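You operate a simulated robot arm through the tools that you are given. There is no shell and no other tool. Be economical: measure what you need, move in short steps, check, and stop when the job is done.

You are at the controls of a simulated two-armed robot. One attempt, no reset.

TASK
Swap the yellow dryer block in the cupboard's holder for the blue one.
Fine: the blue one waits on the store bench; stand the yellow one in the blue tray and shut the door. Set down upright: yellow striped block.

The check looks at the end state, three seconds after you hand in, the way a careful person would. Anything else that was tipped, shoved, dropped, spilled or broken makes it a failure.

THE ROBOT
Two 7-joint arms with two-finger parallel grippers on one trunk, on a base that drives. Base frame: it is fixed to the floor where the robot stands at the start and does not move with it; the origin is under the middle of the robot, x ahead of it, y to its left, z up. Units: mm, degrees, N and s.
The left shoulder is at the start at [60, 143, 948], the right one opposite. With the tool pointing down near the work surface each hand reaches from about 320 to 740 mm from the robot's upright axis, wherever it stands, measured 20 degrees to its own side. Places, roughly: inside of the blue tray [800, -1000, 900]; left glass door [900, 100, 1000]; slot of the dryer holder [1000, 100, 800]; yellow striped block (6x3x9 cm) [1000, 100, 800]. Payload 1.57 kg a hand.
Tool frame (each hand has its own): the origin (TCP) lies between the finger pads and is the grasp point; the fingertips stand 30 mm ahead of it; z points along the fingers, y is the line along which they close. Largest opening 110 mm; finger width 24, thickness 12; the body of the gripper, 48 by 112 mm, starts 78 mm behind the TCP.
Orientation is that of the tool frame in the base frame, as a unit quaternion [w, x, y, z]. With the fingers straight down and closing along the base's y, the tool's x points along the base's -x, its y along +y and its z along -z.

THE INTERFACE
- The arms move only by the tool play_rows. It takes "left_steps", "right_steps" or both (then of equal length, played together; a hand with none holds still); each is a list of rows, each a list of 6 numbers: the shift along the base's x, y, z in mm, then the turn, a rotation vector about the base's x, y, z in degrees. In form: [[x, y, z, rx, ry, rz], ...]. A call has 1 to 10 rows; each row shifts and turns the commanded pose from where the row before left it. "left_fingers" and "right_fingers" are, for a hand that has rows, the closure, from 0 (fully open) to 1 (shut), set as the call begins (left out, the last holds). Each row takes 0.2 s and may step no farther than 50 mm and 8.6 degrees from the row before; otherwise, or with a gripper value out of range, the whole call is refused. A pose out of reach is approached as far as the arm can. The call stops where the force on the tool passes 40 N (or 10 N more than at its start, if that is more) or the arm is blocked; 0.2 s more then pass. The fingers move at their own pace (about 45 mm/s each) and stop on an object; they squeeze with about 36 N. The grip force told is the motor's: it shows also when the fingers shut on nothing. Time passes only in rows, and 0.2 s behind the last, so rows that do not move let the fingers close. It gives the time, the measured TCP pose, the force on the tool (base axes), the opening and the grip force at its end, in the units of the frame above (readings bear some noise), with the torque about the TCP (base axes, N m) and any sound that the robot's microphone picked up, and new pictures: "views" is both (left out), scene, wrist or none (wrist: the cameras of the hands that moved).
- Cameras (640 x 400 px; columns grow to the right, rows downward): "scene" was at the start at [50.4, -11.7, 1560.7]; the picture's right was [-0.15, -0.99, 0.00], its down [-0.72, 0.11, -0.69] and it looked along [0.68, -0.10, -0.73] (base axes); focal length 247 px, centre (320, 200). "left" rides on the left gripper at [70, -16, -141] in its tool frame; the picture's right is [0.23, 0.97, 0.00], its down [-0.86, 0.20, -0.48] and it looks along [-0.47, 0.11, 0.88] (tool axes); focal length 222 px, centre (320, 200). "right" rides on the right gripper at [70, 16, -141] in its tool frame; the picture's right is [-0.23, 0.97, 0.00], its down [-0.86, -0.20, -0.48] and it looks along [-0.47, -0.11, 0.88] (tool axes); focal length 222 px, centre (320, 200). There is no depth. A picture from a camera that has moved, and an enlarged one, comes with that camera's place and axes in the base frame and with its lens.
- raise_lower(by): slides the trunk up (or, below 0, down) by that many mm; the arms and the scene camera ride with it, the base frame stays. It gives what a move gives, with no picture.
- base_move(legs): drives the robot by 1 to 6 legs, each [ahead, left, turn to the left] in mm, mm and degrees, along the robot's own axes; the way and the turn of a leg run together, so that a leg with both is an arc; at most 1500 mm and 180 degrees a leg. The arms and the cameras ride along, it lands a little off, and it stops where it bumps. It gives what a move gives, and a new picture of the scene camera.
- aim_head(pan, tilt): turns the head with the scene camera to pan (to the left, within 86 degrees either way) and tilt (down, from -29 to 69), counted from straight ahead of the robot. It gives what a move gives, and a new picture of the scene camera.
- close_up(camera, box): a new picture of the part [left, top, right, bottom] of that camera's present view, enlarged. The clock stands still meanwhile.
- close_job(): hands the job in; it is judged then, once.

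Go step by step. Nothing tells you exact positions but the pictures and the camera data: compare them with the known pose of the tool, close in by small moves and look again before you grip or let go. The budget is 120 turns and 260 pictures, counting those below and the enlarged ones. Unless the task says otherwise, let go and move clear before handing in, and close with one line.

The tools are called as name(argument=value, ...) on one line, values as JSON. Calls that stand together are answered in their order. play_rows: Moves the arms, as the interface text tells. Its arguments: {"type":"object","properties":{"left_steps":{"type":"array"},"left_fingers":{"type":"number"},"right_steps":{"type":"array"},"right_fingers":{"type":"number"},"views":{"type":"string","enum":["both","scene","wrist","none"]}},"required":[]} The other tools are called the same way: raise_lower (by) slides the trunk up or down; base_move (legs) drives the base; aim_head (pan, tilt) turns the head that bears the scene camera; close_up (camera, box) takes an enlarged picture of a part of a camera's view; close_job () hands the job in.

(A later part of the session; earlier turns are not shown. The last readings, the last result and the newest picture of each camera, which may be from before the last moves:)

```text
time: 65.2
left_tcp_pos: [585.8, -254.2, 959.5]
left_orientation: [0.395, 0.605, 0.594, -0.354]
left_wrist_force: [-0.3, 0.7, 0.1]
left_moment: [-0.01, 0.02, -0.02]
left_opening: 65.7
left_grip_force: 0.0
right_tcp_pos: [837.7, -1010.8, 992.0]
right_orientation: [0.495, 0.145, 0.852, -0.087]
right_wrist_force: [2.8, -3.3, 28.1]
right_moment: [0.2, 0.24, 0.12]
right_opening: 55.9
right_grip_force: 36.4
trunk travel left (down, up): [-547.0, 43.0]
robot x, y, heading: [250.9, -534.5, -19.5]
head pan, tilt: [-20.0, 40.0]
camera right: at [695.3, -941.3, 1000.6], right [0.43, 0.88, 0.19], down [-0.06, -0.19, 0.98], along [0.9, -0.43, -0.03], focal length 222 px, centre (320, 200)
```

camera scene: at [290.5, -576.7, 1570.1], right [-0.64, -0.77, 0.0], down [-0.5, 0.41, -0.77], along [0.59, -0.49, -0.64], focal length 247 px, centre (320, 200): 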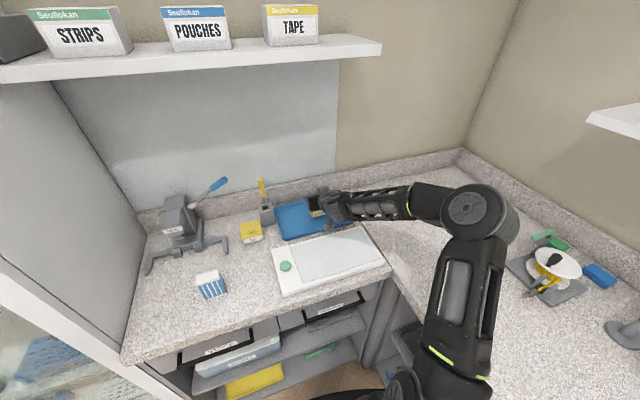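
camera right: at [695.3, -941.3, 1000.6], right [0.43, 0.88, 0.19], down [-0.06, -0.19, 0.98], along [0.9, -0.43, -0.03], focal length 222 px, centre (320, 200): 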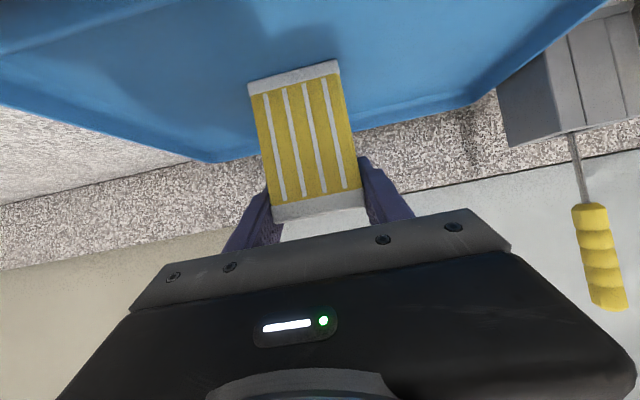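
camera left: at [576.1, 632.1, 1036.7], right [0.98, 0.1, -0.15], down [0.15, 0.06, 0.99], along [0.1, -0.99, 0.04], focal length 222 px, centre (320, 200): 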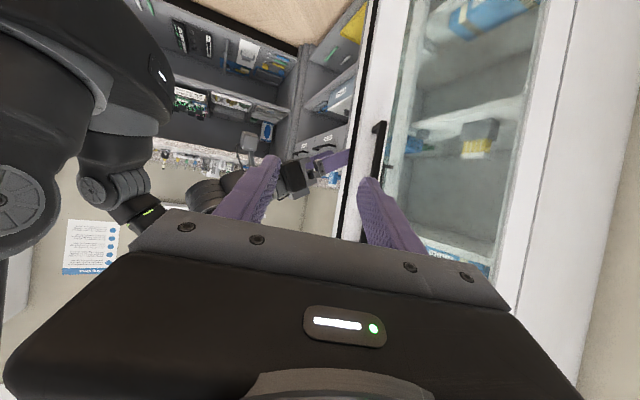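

It's in contact with the tray floor (28 N). I'll ease off before releasing.

play_rows(right_steps=[[0, 0, 3, 0, 0, 0], [0, 0, 2, 0, 0, 0]], views="none")

close_up(camera="scene", box=[264, 160, 392, 240])

```text
time: 65.8
left_tcp_pos: [586.8, -256.0, 959.0]
left_orientation: [0.395, 0.604, 0.595, -0.353]
left_wrist_force: [-0.1, 0.2, 0.6]
left_moment: [0.01, -0.04, 0.0]
left_opening: 66.1
left_grip_force: 0.0
right_tcp_pos: [837.5, -1010.3, 989.3]
right_orientation: [0.491, 0.146, 0.855, -0.084]
right_wrist_force: [4.6, -0.1, 11.3]
right_moment: [-0.04, -0.26, 0.01]
right_opening: 55.3
right_grip_force: 35.9
trunk travel left (down, up): [-547.0, 43.0]
robot x, y, heading: [252.3, -536.9, -19.7]
head pan, tilt: [-20.0, 40.0]
```

```text
5.00 times, centred on (328, 200) of scene
camera zoom: at [289.8, -575.4, 1569.9], right [-0.64, -0.77, 0.0], down [-0.5, 0.41, -0.77], along [0.59, -0.49, -0.64], focal length 1236 px, centre (280, 200)
```

zoom: 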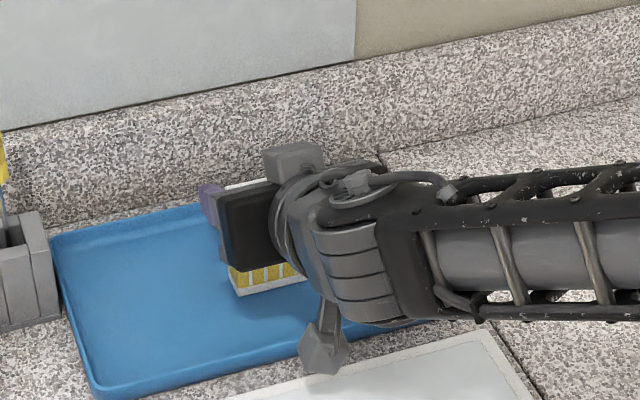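

The block's base is on the tray. One more small ease-off, then I'll open.

play_rows(right_steps=[[0, 0, 1.5, 0, 0, 0], [0, 0, 0, 0, 0, 0]], views="none")

play_rows(right_steps=[[0, 0, 0, 0, 0, 0], [0, 0, 0, 0, 0, 0], [0, 0, 0, 0, 0, 0], [0, 0, 0, 0, 0, 0], [0, 0, 0, 0, 0, 0]], right_fingers=0.1, views="wrist")

```text
time: 66.3
left_tcp_pos: [587.1, -257.6, 959.3]
left_orientation: [0.393, 0.605, 0.595, -0.354]
left_wrist_force: [0.4, 0.5, -0.6]
left_moment: [-0.01, -0.02, -0.01]
left_opening: 66.1
left_grip_force: 0.0
right_tcp_pos: [836.6, -1009.3, 990.6]
right_orientation: [0.49, 0.147, 0.855, -0.084]
right_wrist_force: [0.1, 0.4, 1.0]
right_moment: [-0.01, -0.01, 0.0]
right_opening: 55.2
right_grip_force: 36.0
trunk travel left (down, up): [-547.0, 43.0]
robot x, y, heading: [250.8, -532.0, -19.5]
head pan, tilt: [-20.0, 40.0]
```

```text
time: 67.5
left_tcp_pos: [588.3, -257.2, 959.9]
left_orientation: [0.394, 0.605, 0.595, -0.354]
left_wrist_force: [0.5, 0.2, 0.8]
left_moment: [-0.01, 0.03, 0.02]
left_opening: 66.0
left_grip_force: 0.1
right_tcp_pos: [838.4, -1010.6, 992.6]
right_orientation: [0.491, 0.147, 0.854, -0.085]
right_wrist_force: [-0.2, 0.8, 0.1]
right_moment: [0.01, 0.02, 0.03]
right_opening: 99.1
right_grip_force: 0.1
trunk travel left (down, up): [-547.0, 43.0]
robot x, y, heading: [250.3, -531.8, -19.6]
head pan, tilt: [-20.0, 40.0]
camera right: at [695.6, -941.9, 1001.8], right [0.43, 0.88, 0.2], down [-0.05, -0.19, 0.98], along [0.9, -0.43, -0.04], focal length 222 px, centre (320, 200)
```

right: 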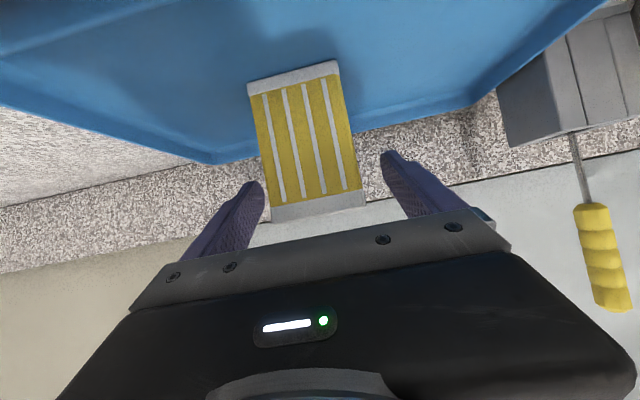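

The block stands in the tray. I'll retreat straight back and raise, then view.

play_rows(right_steps=[[-23, 8.3, 2, 0, 0, 0], [-33, 11.9, 5, 0, 0, 0], [-33, 11.9, 5, 0, 0, 0], [-33, 11.9, 10, 0, 0, 0], [-20, 7, 20, 0, 0, 0]])

close_up(camera="scene", box=[170, 150, 370, 310])

```text
time: 68.8
left_tcp_pos: [587.4, -255.9, 959.4]
left_orientation: [0.394, 0.605, 0.595, -0.354]
left_wrist_force: [-0.7, -0.4, -0.2]
left_moment: [0.02, 0.0, 0.02]
left_opening: 66.2
left_grip_force: 0.0
right_tcp_pos: [697.0, -957.6, 1034.2]
right_orientation: [0.491, 0.146, 0.855, -0.085]
right_wrist_force: [-0.2, 0.1, -0.5]
right_moment: [0.02, 0.01, -0.01]
right_opening: 99.3
right_grip_force: 0.2
trunk travel left (down, up): [-547.0, 43.0]
robot x, y, heading: [251.1, -530.8, -19.5]
head pan, tilt: [-20.0, 40.0]
camera scene: at [289.7, -575.9, 1570.1], right [-0.64, -0.77, 0.0], down [-0.5, 0.41, -0.77], along [0.59, -0.49, -0.64], focal length 247 px, centre (320, 200)
camera right: at [553.4, -889.8, 1044.7], right [0.43, 0.88, 0.19], down [-0.05, -0.19, 0.98], along [0.9, -0.43, -0.04], focal length 222 px, centre (320, 200)
```

scene: 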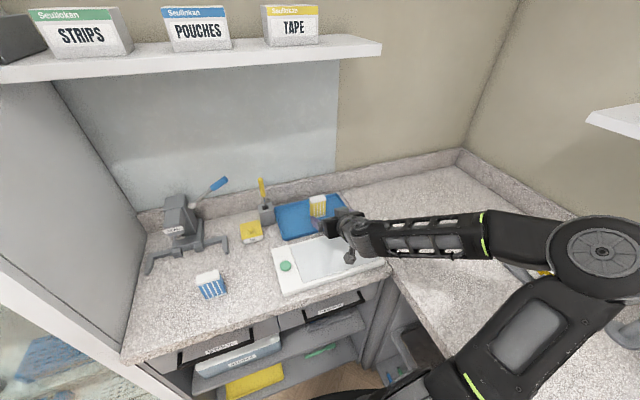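
right: 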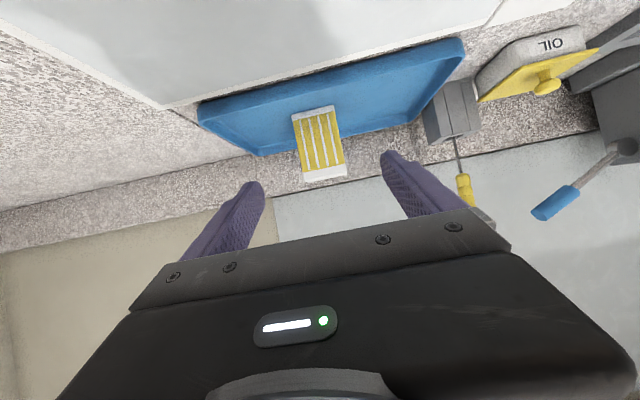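

```text
2.50 times, centred on (270, 230) of scene
camera zoom: at [289.7, -575.9, 1570.1], right [-0.64, -0.77, 0.0], down [-0.5, 0.41, -0.77], along [0.59, -0.49, -0.64], focal length 618 px, centre (445, 125)
```

zoom: 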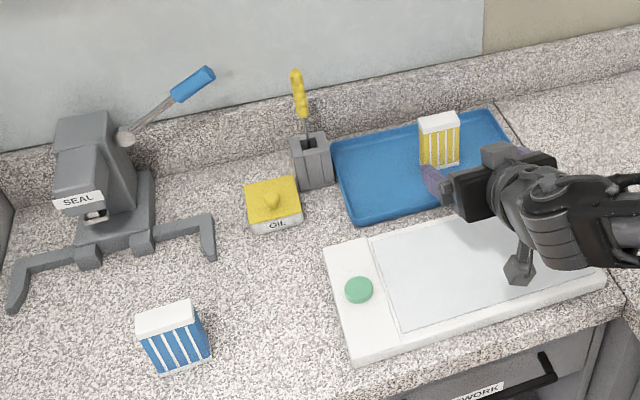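

The yellow block stands upright in the tray. Next I'll back the base off and bring the right hand in front of the blue block.

base_move(legs=[[-160, 60, -0.8]])

play_rows(right_steps=[[7, 29, 0, 0, 0, 0], [7, 29, 0, 0, 0, 0], [7, 29, 0, 0, 0, 0], [7, 29, 0, 0, 0, 0], [7, 29, 0, 0, 0, 0], [7, 29, 0, 0, 0, 0], [7, 29, 0, 0, 0, 0], [7, 29, 0, 0, 0, 0], [7, 29, 0, 0, 0, 0], [7, 29, 0, 0, 0, 0]])

```text
time: 70.2
left_tcp_pos: [459.3, -148.9, 958.7]
left_orientation: [0.393, 0.608, 0.59, -0.357]
left_wrist_force: [-0.5, -0.3, -0.1]
left_moment: [-0.01, 0.0, 0.04]
left_opening: 65.9
left_grip_force: 0.0
right_tcp_pos: [559.8, -852.6, 1034.7]
right_orientation: [0.491, 0.152, 0.853, -0.089]
right_wrist_force: [0.3, 0.4, -0.5]
right_moment: [-0.02, 0.0, 0.0]
right_opening: 99.2
right_grip_force: 0.1
trunk travel left (down, up): [-547.0, 43.0]
robot x, y, heading: [124.0, -421.0, -20.1]
head pan, tilt: [-20.0, 40.0]
camera scene: at [156.7, -464.2, 1570.1], right [-0.65, -0.76, 0.0], down [-0.49, 0.41, -0.77], along [0.59, -0.5, -0.64], focal length 247 px, centre (320, 200)
```

scene: 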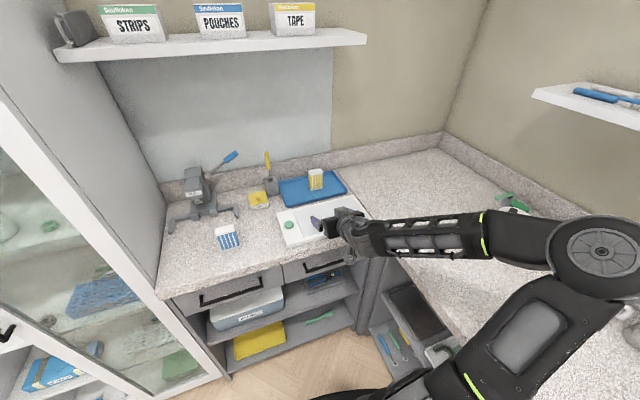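

```text
time: 72.4
left_tcp_pos: [459.5, -149.0, 959.5]
left_orientation: [0.392, 0.608, 0.591, -0.357]
left_wrist_force: [-0.2, 0.3, -0.3]
left_moment: [-0.02, 0.05, -0.02]
left_opening: 66.2
left_grip_force: 0.0
right_tcp_pos: [631.3, -562.8, 1034.8]
right_orientation: [0.49, 0.151, 0.854, -0.088]
right_wrist_force: [-0.4, 0.5, 0.3]
right_moment: [0.02, 0.0, 0.0]
right_opening: 98.8
right_grip_force: 0.0
trunk travel left (down, up): [-547.0, 43.0]
robot x, y, heading: [122.1, -422.5, -20.1]
head pan, tilt: [-20.0, 40.0]
camera scene: at [158.2, -464.3, 1570.1], right [-0.65, -0.76, 0.0], down [-0.49, 0.41, -0.77], along [0.58, -0.5, -0.64], focal length 247 px, centre (320, 200)
camera right: at [488.2, -492.2, 1044.6], right [0.44, 0.87, 0.19], down [-0.05, -0.19, 0.98], along [0.89, -0.45, -0.04], focal length 222 px, centre (320, 200)
```

scene: 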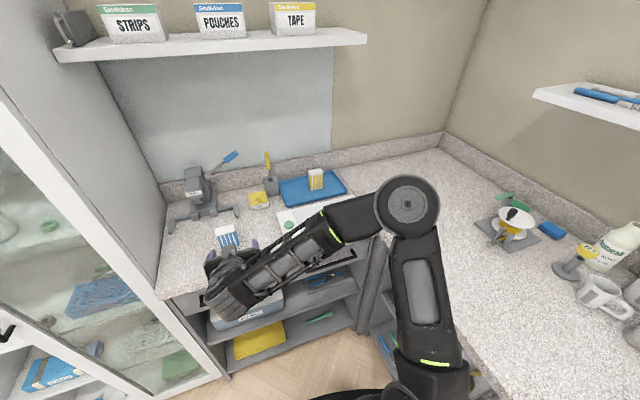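
right: 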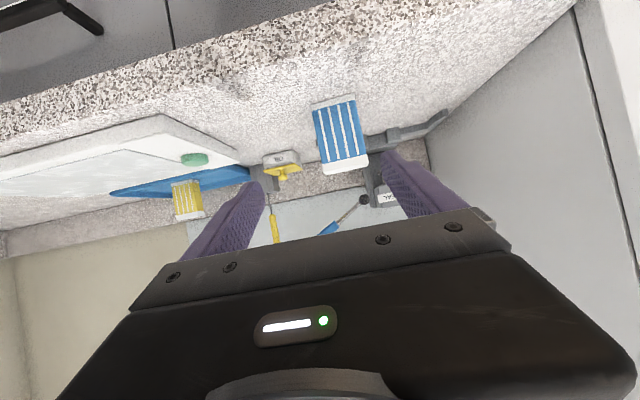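

The blue block is right ahead, slightly left of centre. A close zoom for position and yaw.

close_up(camera="right", box=[270, 70, 430, 190])

close_up(camera="scene", box=[190, 200, 286, 260])

```text
3.33 times, centred on (350, 130) of right
camera zoom: at [488.2, -492.2, 1044.6], right [0.44, 0.87, 0.19], down [-0.05, -0.19, 0.98], along [0.89, -0.45, -0.04], focal length 740 px, centre (220, 433)
```

zoom: 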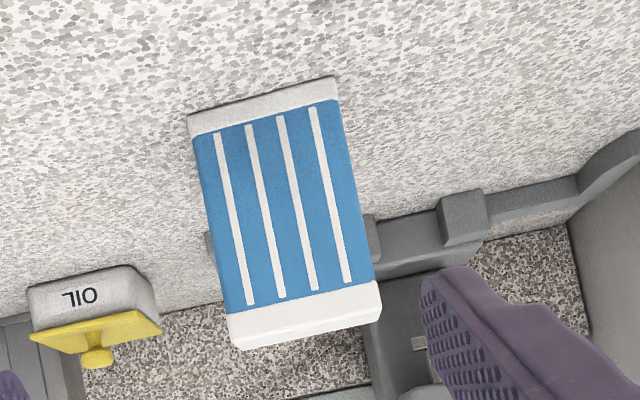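

```text
6.67 times, centred on (238, 230) of scene
camera zoom: at [158.2, -464.3, 1570.1], right [-0.65, -0.76, 0.0], down [-0.49, 0.41, -0.77], along [0.58, -0.5, -0.64], focal length 1648 px, centre (867, 0)
```

zoom: 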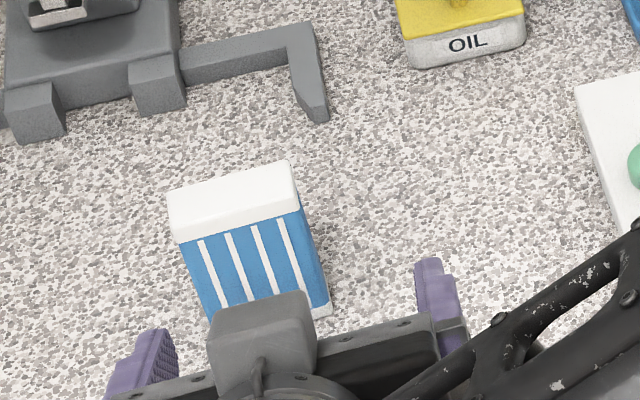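

The block's yaw matches the gripper to within a degree. I'll align laterally, descend to z≈988, and advance half way.

play_rows(right_steps=[[4.6, 12.2, -15, 0, 0, 0], [4.6, 12.2, -15, 0, 0, 0], [20, -7.3, -8, 0, 0, 0], [20, -7.3, -5, 0, 0, 0], [20, -7.3, -3, 0, 0, 0]], views="wrist")

close_up(camera="right", box=[220, 30, 420, 230])

```text
time: 73.6
left_tcp_pos: [460.1, -149.4, 958.2]
left_orientation: [0.392, 0.608, 0.592, -0.356]
left_wrist_force: [0.1, 0.6, -0.4]
left_moment: [0.02, 0.0, -0.02]
left_opening: 65.9
left_grip_force: 0.1
right_tcp_pos: [699.5, -561.7, 988.7]
right_orientation: [0.49, 0.152, 0.854, -0.089]
right_wrist_force: [-0.2, 0.1, -0.4]
right_moment: [0.01, 0.01, 0.0]
right_opening: 99.0
right_grip_force: 0.0
trunk travel left (down, up): [-547.0, 43.0]
robot x, y, heading: [116.2, -421.6, -20.2]
head pan, tilt: [-20.0, 40.0]
camera right: at [556.4, -491.3, 998.9], right [0.44, 0.87, 0.19], down [-0.05, -0.19, 0.98], along [0.89, -0.45, -0.04], focal length 222 px, centre (320, 200)
```

right: 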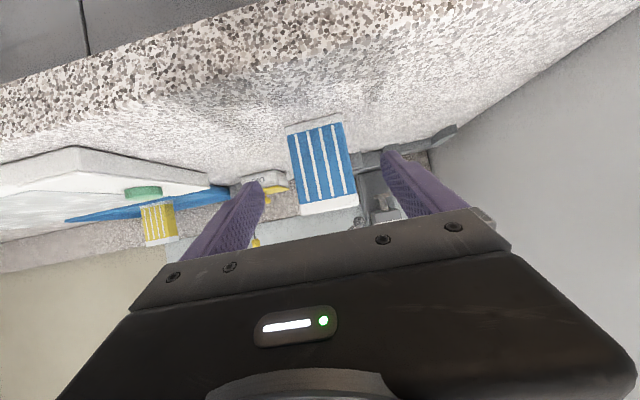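

```text
2.00 times, centred on (320, 130) of right
camera zoom: at [556.4, -491.3, 998.9], right [0.44, 0.87, 0.19], down [-0.05, -0.19, 0.98], along [0.89, -0.45, -0.04], focal length 444 px, centre (320, 340)
```

zoom: 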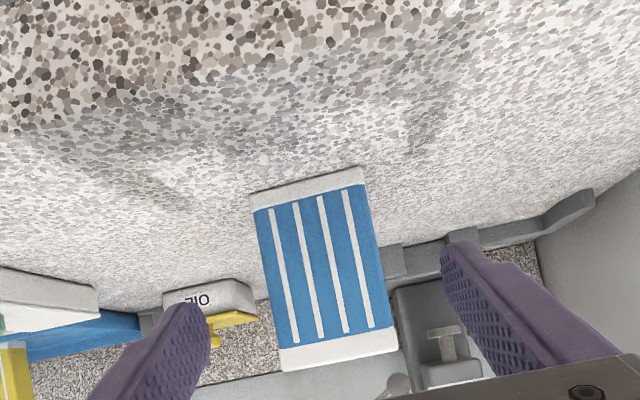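

The position is confirmed. I'll advance the last 68 mm and close.

play_rows(right_steps=[[16, -6, 0, 0, 0, 0], [16, -6, 0, 0, 0, 0], [16, -6, 0, 0, 0, 0], [16, -6, 0, 0, 0, 0]], views="wrist")

play_rows(right_steps=[[0, 0, 0, 0, 0, 0], [0, 0, 0, 0, 0, 0], [0, 0, 0, 0, 0, 0], [0, 0, 0, 0, 0, 0], [0, 0, 0, 0, 0, 0]], right_fingers=1.0, views="wrist")

```text
time: 74.6
left_tcp_pos: [460.2, -150.9, 959.5]
left_orientation: [0.392, 0.608, 0.591, -0.357]
left_wrist_force: [-0.3, 0.2, 0.0]
left_moment: [0.01, 0.01, 0.0]
left_opening: 65.7
left_grip_force: 0.0
right_tcp_pos: [763.4, -583.9, 988.5]
right_orientation: [0.49, 0.152, 0.854, -0.088]
right_wrist_force: [-0.2, -0.2, -0.4]
right_moment: [0.04, -0.01, -0.03]
right_opening: 99.3
right_grip_force: 0.0
trunk travel left (down, up): [-547.0, 43.0]
robot x, y, heading: [121.3, -420.0, -20.2]
head pan, tilt: [-20.0, 40.0]
camera right: at [620.9, -515.0, 998.4], right [0.44, 0.87, 0.2], down [-0.05, -0.19, 0.98], along [0.89, -0.45, -0.04], focal length 222 px, centre (320, 200)
```

right: 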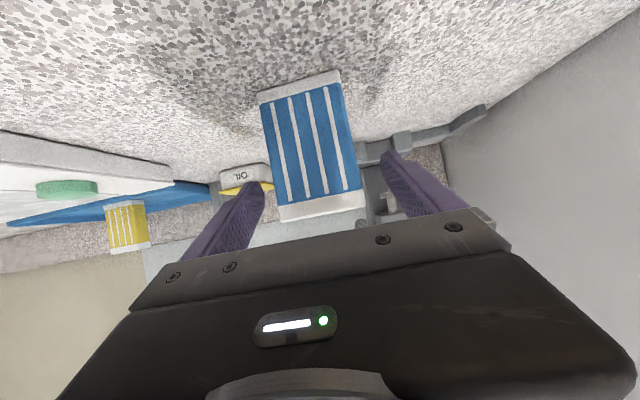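

```text
time: 75.8
left_tcp_pos: [459.0, -148.7, 959.2]
left_orientation: [0.392, 0.609, 0.591, -0.357]
left_wrist_force: [-0.7, -0.5, -0.3]
left_moment: [-0.03, 0.02, 0.02]
left_opening: 65.9
left_grip_force: 0.0
right_tcp_pos: [764.0, -585.1, 988.9]
right_orientation: [0.491, 0.152, 0.853, -0.088]
right_wrist_force: [0.1, 0.1, 0.6]
right_moment: [-0.01, 0.0, 0.03]
right_opening: 55.6
right_grip_force: 36.1
trunk travel left (down, up): [-547.0, 43.0]
robot x, y, heading: [120.1, -421.7, -20.3]
head pan, tilt: [-20.0, 40.0]
camera right: at [620.7, -514.9, 998.6], right [0.44, 0.87, 0.2], down [-0.05, -0.19, 0.98], along [0.89, -0.45, -0.04], focal length 222 px, centre (320, 200)
```

right: 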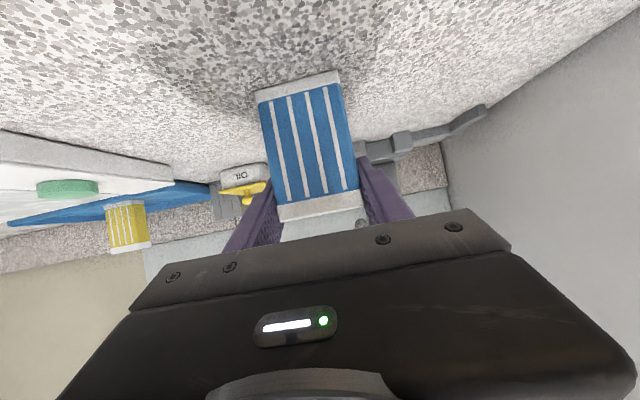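

The blue block is gripped the same way (55.6 mm). I'll lift it straight up, then back away.

play_rows(right_steps=[[0, 0, 6, 0, 0, 0], [0, 0, 10, 0, 0, 0], [0, 0, 15, 0, 0, 0], [0, 0, 15, 0, 0, 0], [0, 0, 15, 0, 0, 0], [0, 0, 9, 0, 0, 0]], views="wrist")

base_move(legs=[[-310, 0, 0]])

```text
time: 77.2
left_tcp_pos: [459.8, -148.8, 959.1]
left_orientation: [0.392, 0.608, 0.591, -0.356]
left_wrist_force: [-0.2, 0.3, -0.2]
left_moment: [0.02, 0.01, 0.03]
left_opening: 65.8
left_grip_force: 0.1
right_tcp_pos: [761.9, -585.7, 1058.0]
right_orientation: [0.491, 0.151, 0.853, -0.087]
right_wrist_force: [-0.4, 0.5, -0.9]
right_moment: [0.03, -0.01, 0.04]
right_opening: 55.5
right_grip_force: 36.2
trunk travel left (down, up): [-547.0, 43.0]
robot x, y, heading: [120.0, -422.6, -20.2]
head pan, tilt: [-20.0, 40.0]
camera right: at [620.2, -514.7, 1068.5], right [0.44, 0.87, 0.2], down [-0.05, -0.19, 0.98], along [0.89, -0.45, -0.04], focal length 222 px, centre (320, 200)
```

right: 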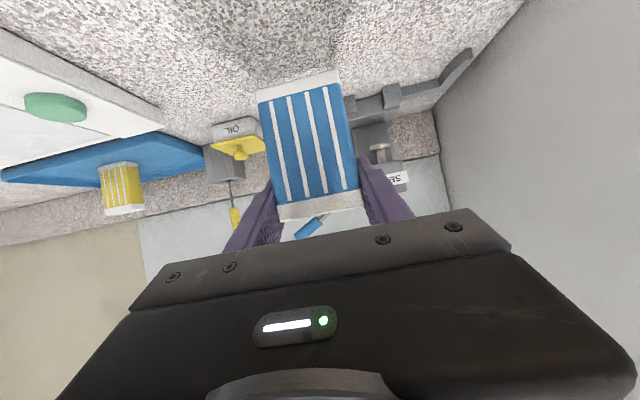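

```text
time: 79.3
left_tcp_pos: [163.7, -39.8, 959.1]
left_orientation: [0.393, 0.607, 0.593, -0.354]
left_wrist_force: [0.6, -0.2, 0.2]
left_moment: [0.0, -0.05, 0.0]
left_opening: 65.8
left_grip_force: 0.0
right_tcp_pos: [469.3, -475.6, 1059.7]
right_orientation: [0.492, 0.149, 0.854, -0.086]
right_wrist_force: [0.3, 0.4, 0.0]
right_moment: [-0.03, -0.01, 0.0]
right_opening: 55.5
right_grip_force: 35.9
trunk travel left (down, up): [-547.0, 43.0]
robot x, y, heading: [-171.6, -312.5, -20.1]
head pan, tilt: [-20.0, 40.0]
camera scene: at [-136.4, -357.3, 1570.1], right [-0.64, -0.77, 0.0], down [-0.49, 0.41, -0.77], along [0.59, -0.49, -0.64], focal length 247 px, centre (320, 200)
```

scene: 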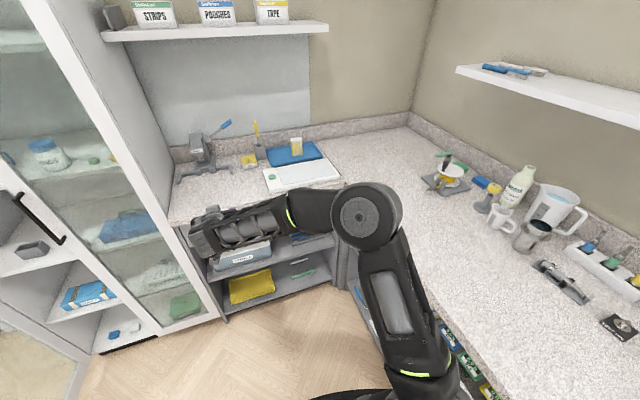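

Now I'll drive left in front of the open cupboard and bring the block to entry height.

base_move(legs=[[0, 630, 0]])

aim_head(pan=0, tilt=40)

play_rows(right_steps=[[2.7, 18.6, -18, 0, 0, 0], [2.7, 18.6, -18, 0, 0, 0], [2.7, 18.6, -18, 0, 0, 0], [2.7, 18.6, -18, 0, 0, 0], [2.7, 18.6, -18, 0, 0, 0]], views="scene")

```text
time: 82.8
left_tcp_pos: [376.8, 546.8, 959.4]
left_orientation: [0.393, 0.606, 0.593, -0.355]
left_wrist_force: [-1.0, -0.5, -0.7]
left_moment: [0.01, -0.01, 0.01]
left_opening: 66.1
left_grip_force: 0.1
right_tcp_pos: [683.0, 114.2, 1057.9]
right_orientation: [0.491, 0.149, 0.854, -0.086]
right_wrist_force: [0.4, 0.3, -0.8]
right_moment: [-0.03, 0.04, 0.01]
right_opening: 55.5
right_grip_force: 35.6
trunk travel left (down, up): [-547.0, 43.0]
robot x, y, heading: [37.3, 274.2, -20.2]
head pan, tilt: [-20.0, 40.0]
camera scene: at [77.5, 230.0, 1570.1], right [-0.64, -0.77, 0.0], down [-0.49, 0.41, -0.77], along [0.59, -0.49, -0.64], focal length 247 px, centre (320, 200)
```

scene: 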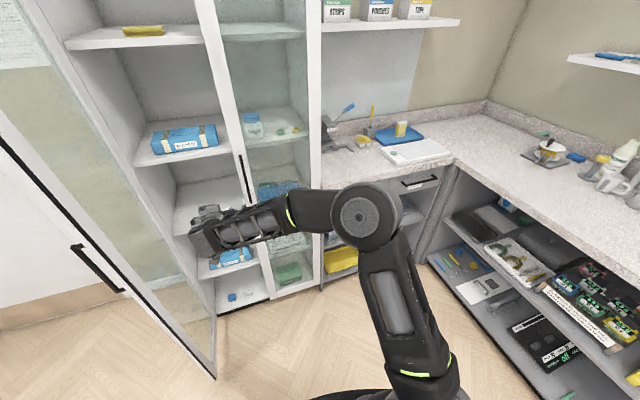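

```text
time: 83.7
left_tcp_pos: [377.8, 546.7, 959.5]
left_orientation: [0.393, 0.606, 0.593, -0.355]
left_wrist_force: [0.7, 0.3, -0.9]
left_moment: [-0.02, 0.01, 0.01]
left_opening: 66.1
left_grip_force: 0.1
right_tcp_pos: [682.8, 114.0, 1058.2]
right_orientation: [0.491, 0.15, 0.854, -0.087]
right_wrist_force: [0.3, 0.4, -0.2]
right_moment: [0.02, -0.01, -0.02]
right_opening: 55.5
right_grip_force: 35.7
trunk travel left (down, up): [-547.0, 43.0]
robot x, y, heading: [42.9, 275.7, -20.1]
head pan, tilt: [0.0, 40.0]
camera scene: at [91.9, 254.9, 1570.1], right [-0.34, -0.94, 0.0], down [-0.6, 0.22, -0.77], along [0.72, -0.26, -0.64], focal length 247 px, centre (320, 200)
```

scene: 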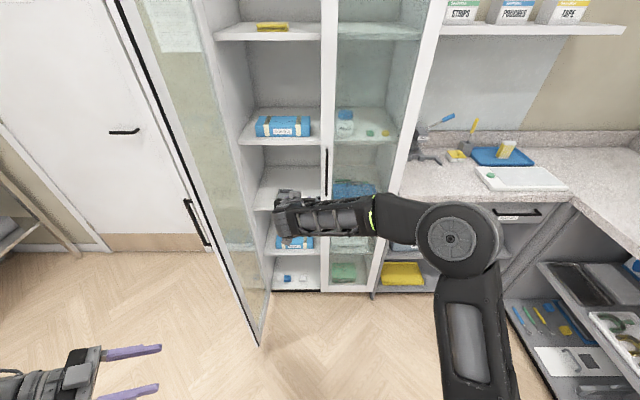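

```text
time: 84.8
left_tcp_pos: [377.4, 547.5, 958.2]
left_orientation: [0.393, 0.606, 0.593, -0.356]
left_wrist_force: [-0.1, 0.3, 0.0]
left_moment: [-0.02, -0.04, 0.0]
left_opening: 66.0
left_grip_force: 0.0
right_tcp_pos: [695.1, 207.4, 969.5]
right_orientation: [0.491, 0.149, 0.854, -0.087]
right_wrist_force: [0.3, 0.2, -0.5]
right_moment: [0.02, 0.01, 0.02]
right_opening: 55.2
right_grip_force: 35.9
trunk travel left (down, up): [-547.0, 43.0]
robot x, y, heading: [38.9, 273.7, -20.0]
head pan, tilt: [0.0, 40.0]
camera scene: at [92.3, 255.5, 1570.1], right [-0.34, -0.94, 0.0], down [-0.6, 0.22, -0.77], along [0.72, -0.26, -0.64], focal length 247 px, centre (320, 200)
```

scene: 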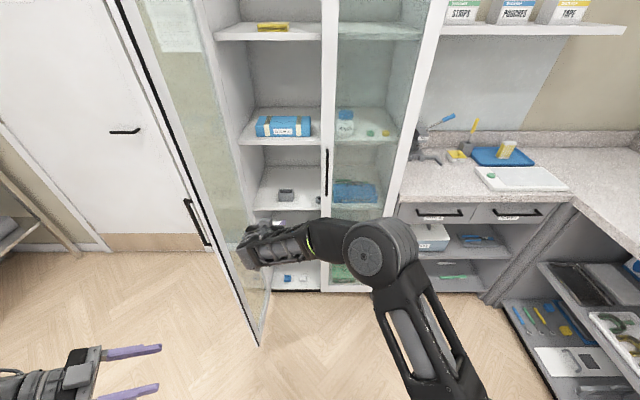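

Now I'll drive forward into the insertion position.

base_move(legs=[[230, 0, -0.3]])

close_up(camera="right", box=[180, 0, 460, 240])

```text
time: 86.6
left_tcp_pos: [595.8, 467.7, 958.0]
left_orientation: [0.392, 0.607, 0.593, -0.355]
left_wrist_force: [-0.4, -0.3, -0.1]
left_moment: [0.01, 0.0, -0.04]
left_opening: 66.3
left_grip_force: 0.0
right_tcp_pos: [913.3, 126.0, 967.9]
right_orientation: [0.491, 0.149, 0.854, -0.086]
right_wrist_force: [0.0, 0.2, -0.5]
right_moment: [-0.01, -0.04, -0.02]
right_opening: 55.4
right_grip_force: 35.5
trunk travel left (down, up): [-547.0, 43.0]
robot x, y, heading: [256.7, 191.5, -20.2]
head pan, tilt: [0.0, 40.0]
camera scene: at [310.7, 175.8, 1570.0], right [-0.34, -0.94, 0.0], down [-0.6, 0.22, -0.77], along [0.72, -0.26, -0.64], focal length 247 px, centre (320, 200)
```

scene: 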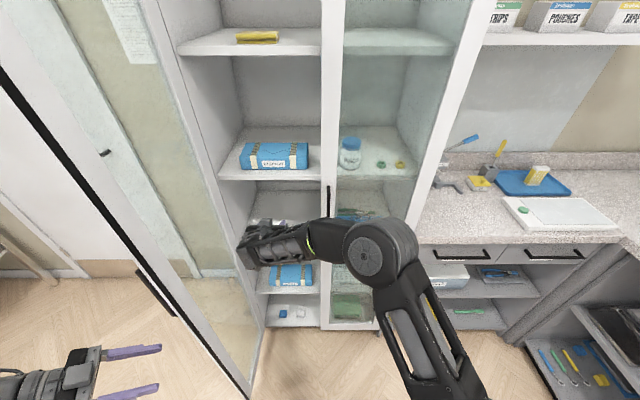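

```text
1.67 times, centred on (320, 120) of right
camera zoom: at [771.0, 195.2, 978.0], right [0.44, 0.88, 0.2], down [-0.05, -0.19, 0.98], along [0.9, -0.44, -0.04], focal length 370 px, centre (320, 333)
```

zoom: 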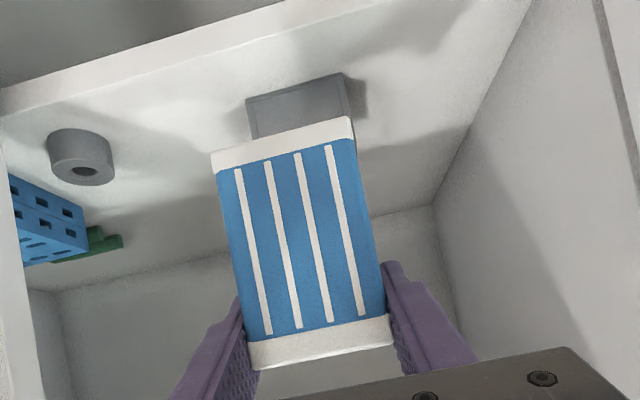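

The blue block sits about 9 mm further forward in the grip than the yellow did, so I'll offset the target to match. Moving above the slot now.

play_rows(right_steps=[[18.2, -6.4, -4, 0, 0, -0.1], [18.2, -6.4, -4, 0, 0, -0.1], [18.2, -6.4, -4, 0, 0, -0.1], [18.2, -6.4, -4, 0, 0, -0.1], [18.2, -6.4, -4, 0, 0, -0.1], [18.2, -6.4, -4, 0, 0, 0]], views="none")

close_up(camera="right", box=[180, 0, 440, 240])

close_up(camera="scene", box=[220, 190, 348, 270])

```text
time: 88.0
left_tcp_pos: [594.6, 468.6, 957.8]
left_orientation: [0.393, 0.607, 0.593, -0.355]
left_wrist_force: [0.1, -0.2, 0.3]
left_moment: [0.01, -0.03, 0.0]
left_opening: 66.1
left_grip_force: 0.1
right_tcp_pos: [1023.2, 87.7, 944.4]
right_orientation: [0.49, 0.153, 0.853, -0.088]
right_wrist_force: [-0.1, -0.2, -0.8]
right_moment: [-0.02, 0.02, 0.02]
right_opening: 55.3
right_grip_force: 36.0
trunk travel left (down, up): [-547.0, 43.0]
robot x, y, heading: [256.7, 192.6, -20.0]
head pan, tilt: [0.0, 40.0]
```

```text
1.67 times, centred on (310, 120) of right
camera zoom: at [880.0, 157.6, 953.8], right [0.45, 0.87, 0.2], down [-0.05, -0.19, 0.98], along [0.89, -0.45, -0.04], focal length 370 px, centre (337, 333)
```

zoom: 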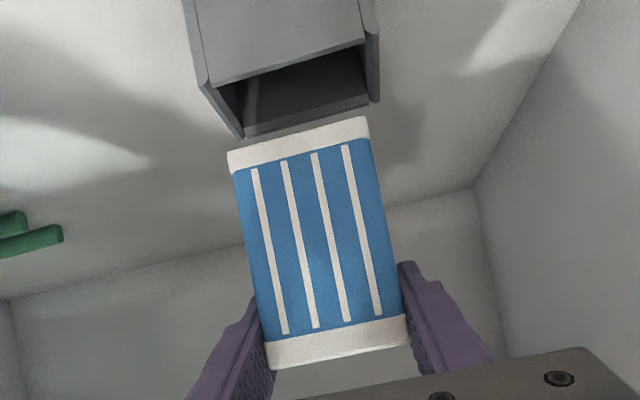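

```text
5.00 times, centred on (284, 230) of scene
camera zoom: at [309.9, 176.2, 1570.1], right [-0.34, -0.94, 0.0], down [-0.6, 0.22, -0.77], along [0.72, -0.26, -0.64], focal length 1236 px, centre (500, 50)
```

zoom: 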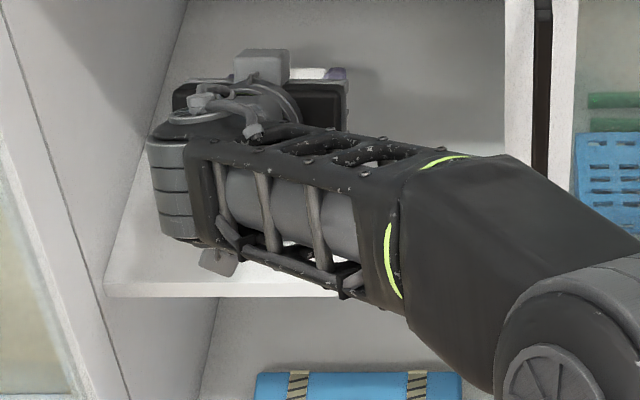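

Visually the block looks within 2–3 mm of the slot. I'll nudge it slightly and lower it to just above the rim for a direct comparison.

play_rows(right_steps=[[1.2, 0.1, -6, 0, 0, 0], [1, 0.1, -6, 0, 0, 0], [0, 0, -5, 0, 0, 0]], views="none")

close_up(camera="right", box=[210, 0, 370, 120])

```text
time: 88.8
left_tcp_pos: [595.6, 467.7, 958.4]
left_orientation: [0.392, 0.607, 0.593, -0.355]
left_wrist_force: [0.3, 1.0, 0.5]
left_moment: [0.0, 0.02, 0.02]
left_opening: 65.7
left_grip_force: 0.1
right_tcp_pos: [1024.3, 88.6, 926.0]
right_orientation: [0.49, 0.154, 0.853, -0.089]
right_wrist_force: [0.1, -0.1, -1.0]
right_moment: [0.0, -0.01, -0.03]
right_opening: 55.7
right_grip_force: 35.8
trunk travel left (down, up): [-547.0, 43.0]
robot x, y, heading: [260.3, 196.5, -19.9]
head pan, tilt: [0.0, 40.0]
```

```text
3.33 times, centred on (290, 60) of right
camera zoom: at [882.7, 158.5, 936.6], right [0.45, 0.87, 0.19], down [-0.05, -0.19, 0.98], along [0.89, -0.45, -0.04], focal length 740 px, centre (420, 667)
```

zoom: 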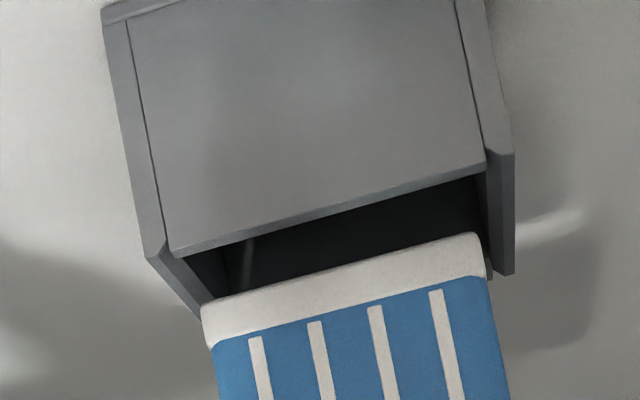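

The measured geometry gives a slot about 58.6 mm wide, with the block needing to come back roughly 4 mm and left 1 mm. I'll correct and recheck.

play_rows(right_steps=[[-1.7, 1.0, 0, 0, 0, 0.3], [-1.8, 1.1, -2, 0, 0, 0.3], [0, 0, -2, 0, 0, 0]], views="none")

close_up(camera="right", box=[210, 0, 370, 120])

```text
time: 89.6
left_tcp_pos: [594.0, 468.8, 958.1]
left_orientation: [0.393, 0.607, 0.593, -0.355]
left_wrist_force: [0.6, -0.1, 0.8]
left_moment: [0.01, 0.06, -0.04]
left_opening: 65.7
left_grip_force: 0.0
right_tcp_pos: [1021.6, 90.7, 922.9]
right_orientation: [0.491, 0.15, 0.854, -0.087]
right_wrist_force: [0.2, -0.5, -0.5]
right_moment: [-0.04, 0.0, 0.0]
right_opening: 55.4
right_grip_force: 36.4
trunk travel left (down, up): [-547.0, 43.0]
robot x, y, heading: [257.3, 192.3, -20.0]
head pan, tilt: [0.0, 40.0]
```

```text
3.33 times, centred on (290, 60) of right
camera zoom: at [878.7, 158.8, 932.9], right [0.44, 0.88, 0.2], down [-0.05, -0.19, 0.98], along [0.9, -0.44, -0.04], focal length 740 px, centre (420, 667)
```

zoom: 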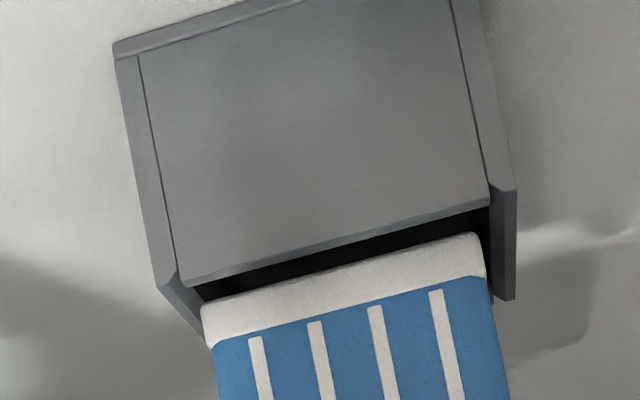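

Very close now: the gaps are about 2 mm and 1 mm at the sides. A small final trim, then I'll lower slowly and feel for contact.

play_rows(right_steps=[[-1.1, -0.1, -1, 0, 0, 0], [0, 0, -2.5, 0, 0, 0], [0, 0, -2.5, 0, 0, 0], [0, 0, -2, 0, 0, 0]], views="none")

close_up(camera="right", box=[210, 0, 370, 120])

```text
time: 90.6
left_tcp_pos: [594.9, 468.5, 959.7]
left_orientation: [0.393, 0.607, 0.592, -0.356]
left_wrist_force: [-0.4, 0.1, -0.8]
left_moment: [0.01, -0.05, -0.02]
left_opening: 66.1
left_grip_force: 0.0
right_tcp_pos: [1022.0, 89.2, 915.7]
right_orientation: [0.491, 0.149, 0.854, -0.087]
right_wrist_force: [0.9, 0.4, -0.4]
right_moment: [0.01, -0.03, 0.01]
right_opening: 55.5
right_grip_force: 36.1
trunk travel left (down, up): [-547.0, 43.0]
robot x, y, heading: [257.6, 196.3, -19.8]
head pan, tilt: [0.0, 40.0]
```

```text
3.33 times, centred on (290, 60) of right
camera zoom: at [877.6, 159.0, 925.3], right [0.44, 0.88, 0.2], down [-0.05, -0.19, 0.98], along [0.9, -0.44, -0.04], focal length 740 px, centre (420, 667)
```

zoom: 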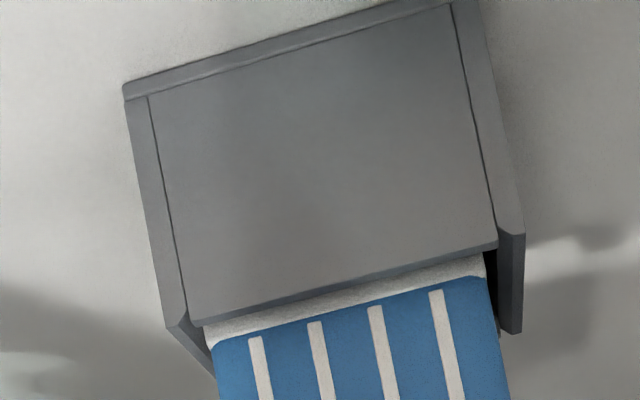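

No force, and the bottom edge has gone behind the front panel, so it's entering. I'll continue down gently.

play_rows(right_steps=[[0, 0, -2.5, 0, 0, 0], [0, 0, -2.5, 0, 0, 0], [0, 0, -2.5, 0, 0, 0], [0, 0, -2.5, 0, 0, 0]], views="none")

close_up(camera="right", box=[200, 0, 400, 150])

```text
time: 91.6
left_tcp_pos: [595.0, 467.8, 958.5]
left_orientation: [0.392, 0.607, 0.593, -0.355]
left_wrist_force: [-0.5, 0.2, 0.3]
left_moment: [-0.01, 0.0, 0.02]
left_opening: 66.2
left_grip_force: 0.1
right_tcp_pos: [1020.1, 89.3, 906.1]
right_orientation: [0.491, 0.149, 0.854, -0.086]
right_wrist_force: [-0.4, 0.1, -0.9]
right_moment: [0.0, -0.03, 0.0]
right_opening: 55.5
right_grip_force: 35.8
trunk travel left (down, up): [-547.0, 43.0]
robot x, y, heading: [255.2, 192.3, -20.1]
head pan, tilt: [0.0, 40.0]
```

```text
2.67 times, centred on (300, 75) of right
camera zoom: at [877.4, 159.2, 916.0], right [0.44, 0.88, 0.2], down [-0.05, -0.19, 0.98], along [0.9, -0.44, -0.04], focal length 592 px, centre (373, 533)
```

zoom: 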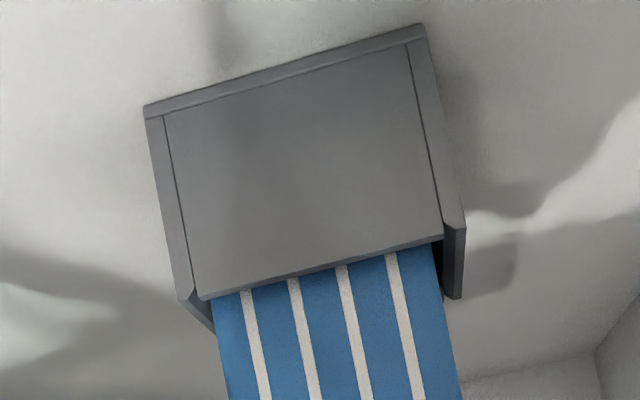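

It's sliding in with no force. Continuing down.

play_rows(right_steps=[[0, 0, -3, 0, 0, 0], [0, 0, -3, 0, 0, 0], [0, 0, -3, 0, 0, 0], [0, 0, -3, 0, 0, 0], [0, 0, -3, 0, 0, 0], [0, 0, -3, 0, 0, 0], [0, 0, -3, 0, 0, 0], [0, 0, -3, 0, 0, 0]], views="wrist")

```text
time: 93.4
left_tcp_pos: [594.4, 467.6, 959.6]
left_orientation: [0.393, 0.607, 0.593, -0.355]
left_wrist_force: [-0.9, 0.2, -0.3]
left_moment: [0.0, 0.01, -0.03]
left_opening: 66.0
left_grip_force: 0.1
right_tcp_pos: [1018.8, 90.1, 881.5]
right_orientation: [0.491, 0.149, 0.854, -0.087]
right_wrist_force: [0.8, 2.0, -0.6]
right_moment: [0.12, -0.03, -0.01]
right_opening: 55.3
right_grip_force: 36.1
trunk travel left (down, up): [-547.0, 43.0]
robot x, y, heading: [249.8, 195.2, -20.0]
head pan, tilt: [0.0, 40.0]
camera right: at [876.8, 159.4, 891.4], right [0.44, 0.88, 0.19], down [-0.05, -0.19, 0.98], along [0.9, -0.44, -0.04], focal length 222 px, centre (320, 200)
```

right: 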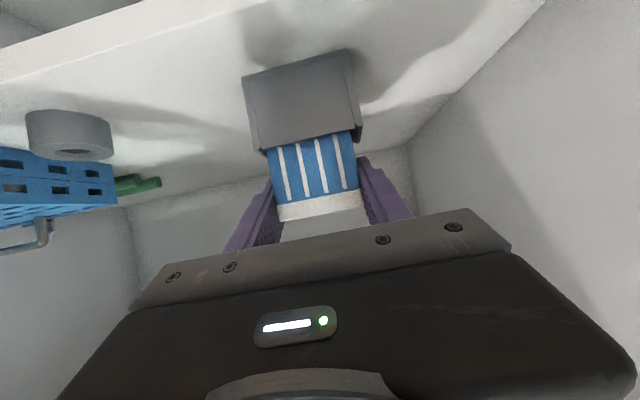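

Near the seat; a few more small steps until it touches bottom.

play_rows(right_steps=[[0, 0, -2, 0, 0, 0], [0, 0, -2, 0, 0, 0], [0, 0, -1, 0, 0, 0], [0, 0, 0, 0, 0, 0]], views="wrist")

```text
time: 94.4
left_tcp_pos: [594.1, 468.1, 958.8]
left_orientation: [0.393, 0.607, 0.593, -0.354]
left_wrist_force: [0.0, -0.2, 0.3]
left_moment: [0.03, 0.0, 0.0]
left_opening: 66.2
left_grip_force: 0.0
right_tcp_pos: [1020.4, 90.8, 877.6]
right_orientation: [0.493, 0.15, 0.853, -0.087]
right_wrist_force: [2.1, -0.4, 6.7]
right_moment: [0.05, -0.16, -0.01]
right_opening: 55.4
right_grip_force: 35.9
trunk travel left (down, up): [-547.0, 43.0]
robot x, y, heading: [254.9, 195.5, -19.9]
head pan, tilt: [0.0, 40.0]
camera right: at [877.4, 159.1, 887.4], right [0.44, 0.88, 0.2], down [-0.05, -0.19, 0.98], along [0.9, -0.44, -0.04], focal length 222 px, centre (320, 200)
```

right: 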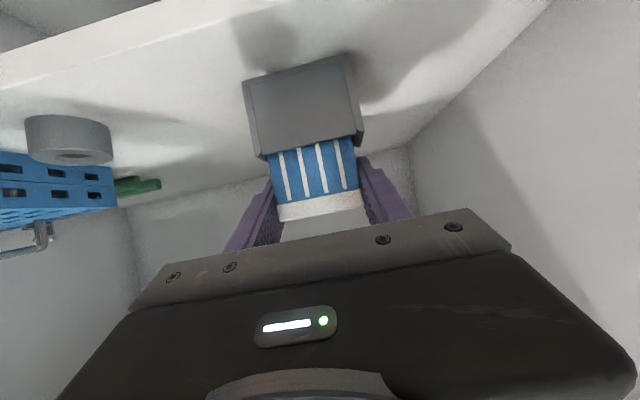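

It touches bottom at z≈877.6, matching the reference. One slight press to confirm the seat.

play_rows(right_steps=[[0, 0, -1.5, 0, 0, 0], [0, 0, 0, 0, 0, 0]], views="none")

close_up(camera="right", box=[220, 40, 420, 230])

```text
time: 95.0
left_tcp_pos: [594.2, 467.8, 959.8]
left_orientation: [0.394, 0.607, 0.593, -0.355]
left_wrist_force: [0.1, 0.1, -0.1]
left_moment: [-0.02, 0.03, -0.01]
left_opening: 66.0
left_grip_force: 0.1
right_tcp_pos: [1020.0, 90.8, 877.8]
right_orientation: [0.494, 0.149, 0.852, -0.087]
right_wrist_force: [4.0, -1.2, 16.5]
right_moment: [-0.2, -0.09, 0.0]
right_opening: 55.5
right_grip_force: 35.6
trunk travel left (down, up): [-547.0, 43.0]
robot x, y, heading: [254.3, 193.0, -20.1]
head pan, tilt: [0.0, 40.0]
```

```text
2.11 times, centred on (320, 135) of right
camera zoom: at [877.2, 159.2, 887.1], right [0.44, 0.88, 0.2], down [-0.06, -0.19, 0.98], along [0.9, -0.44, -0.03], focal length 468 px, centre (320, 337)
```

zoom: 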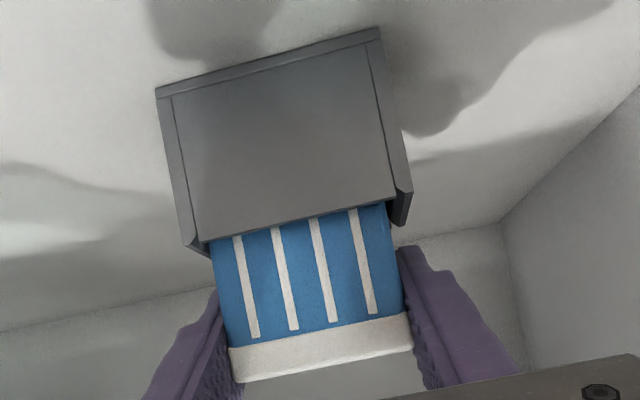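

It's seated. I'll ease off and release.

play_rows(right_steps=[[0, 0, 2, 0, 0, 0], [0, 0, 0.5, 0, 0, 0]], views="none")

play_rows(right_steps=[[0, 0, 0, 0, 0, 0], [0, 0, 0, 0, 0, 0], [0, 0, 0, 0, 0, 0], [0, 0, 0, 0, 0, 0], [0, 0, 0, 0, 0, 0]], right_fingers=0.1, views="wrist")

```text
time: 95.6
left_tcp_pos: [595.8, 467.5, 958.1]
left_orientation: [0.392, 0.608, 0.592, -0.356]
left_wrist_force: [0.0, 0.4, -0.3]
left_moment: [0.04, 0.02, 0.02]
left_opening: 65.7
left_grip_force: 0.0
right_tcp_pos: [1018.3, 90.3, 879.0]
right_orientation: [0.491, 0.149, 0.854, -0.086]
right_wrist_force: [5.0, -0.3, 12.6]
right_moment: [-0.08, -0.32, 0.02]
right_opening: 55.9
right_grip_force: 35.4
trunk travel left (down, up): [-547.0, 43.0]
robot x, y, heading: [259.3, 193.6, -20.0]
head pan, tilt: [0.0, 40.0]
```

```text
time: 96.8
left_tcp_pos: [595.6, 467.6, 958.4]
left_orientation: [0.392, 0.608, 0.592, -0.356]
left_wrist_force: [-0.5, 0.4, -1.0]
left_moment: [-0.01, -0.01, -0.03]
left_opening: 66.1
left_grip_force: 0.0
right_tcp_pos: [1020.0, 88.7, 876.7]
right_orientation: [0.492, 0.148, 0.854, -0.086]
right_wrist_force: [-0.3, 0.2, 0.7]
right_moment: [0.0, -0.01, 0.02]
right_opening: 99.0
right_grip_force: 0.0
trunk travel left (down, up): [-547.0, 43.0]
robot x, y, heading: [256.7, 195.6, -19.8]
head pan, tilt: [0.0, 40.0]
camera right: at [877.1, 158.7, 887.2], right [0.44, 0.88, 0.2], down [-0.05, -0.19, 0.98], along [0.9, -0.44, -0.04], focal length 222 px, centre (320, 200)
```

right: 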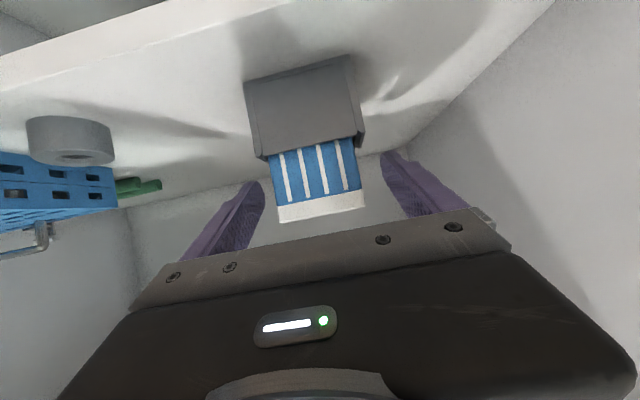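

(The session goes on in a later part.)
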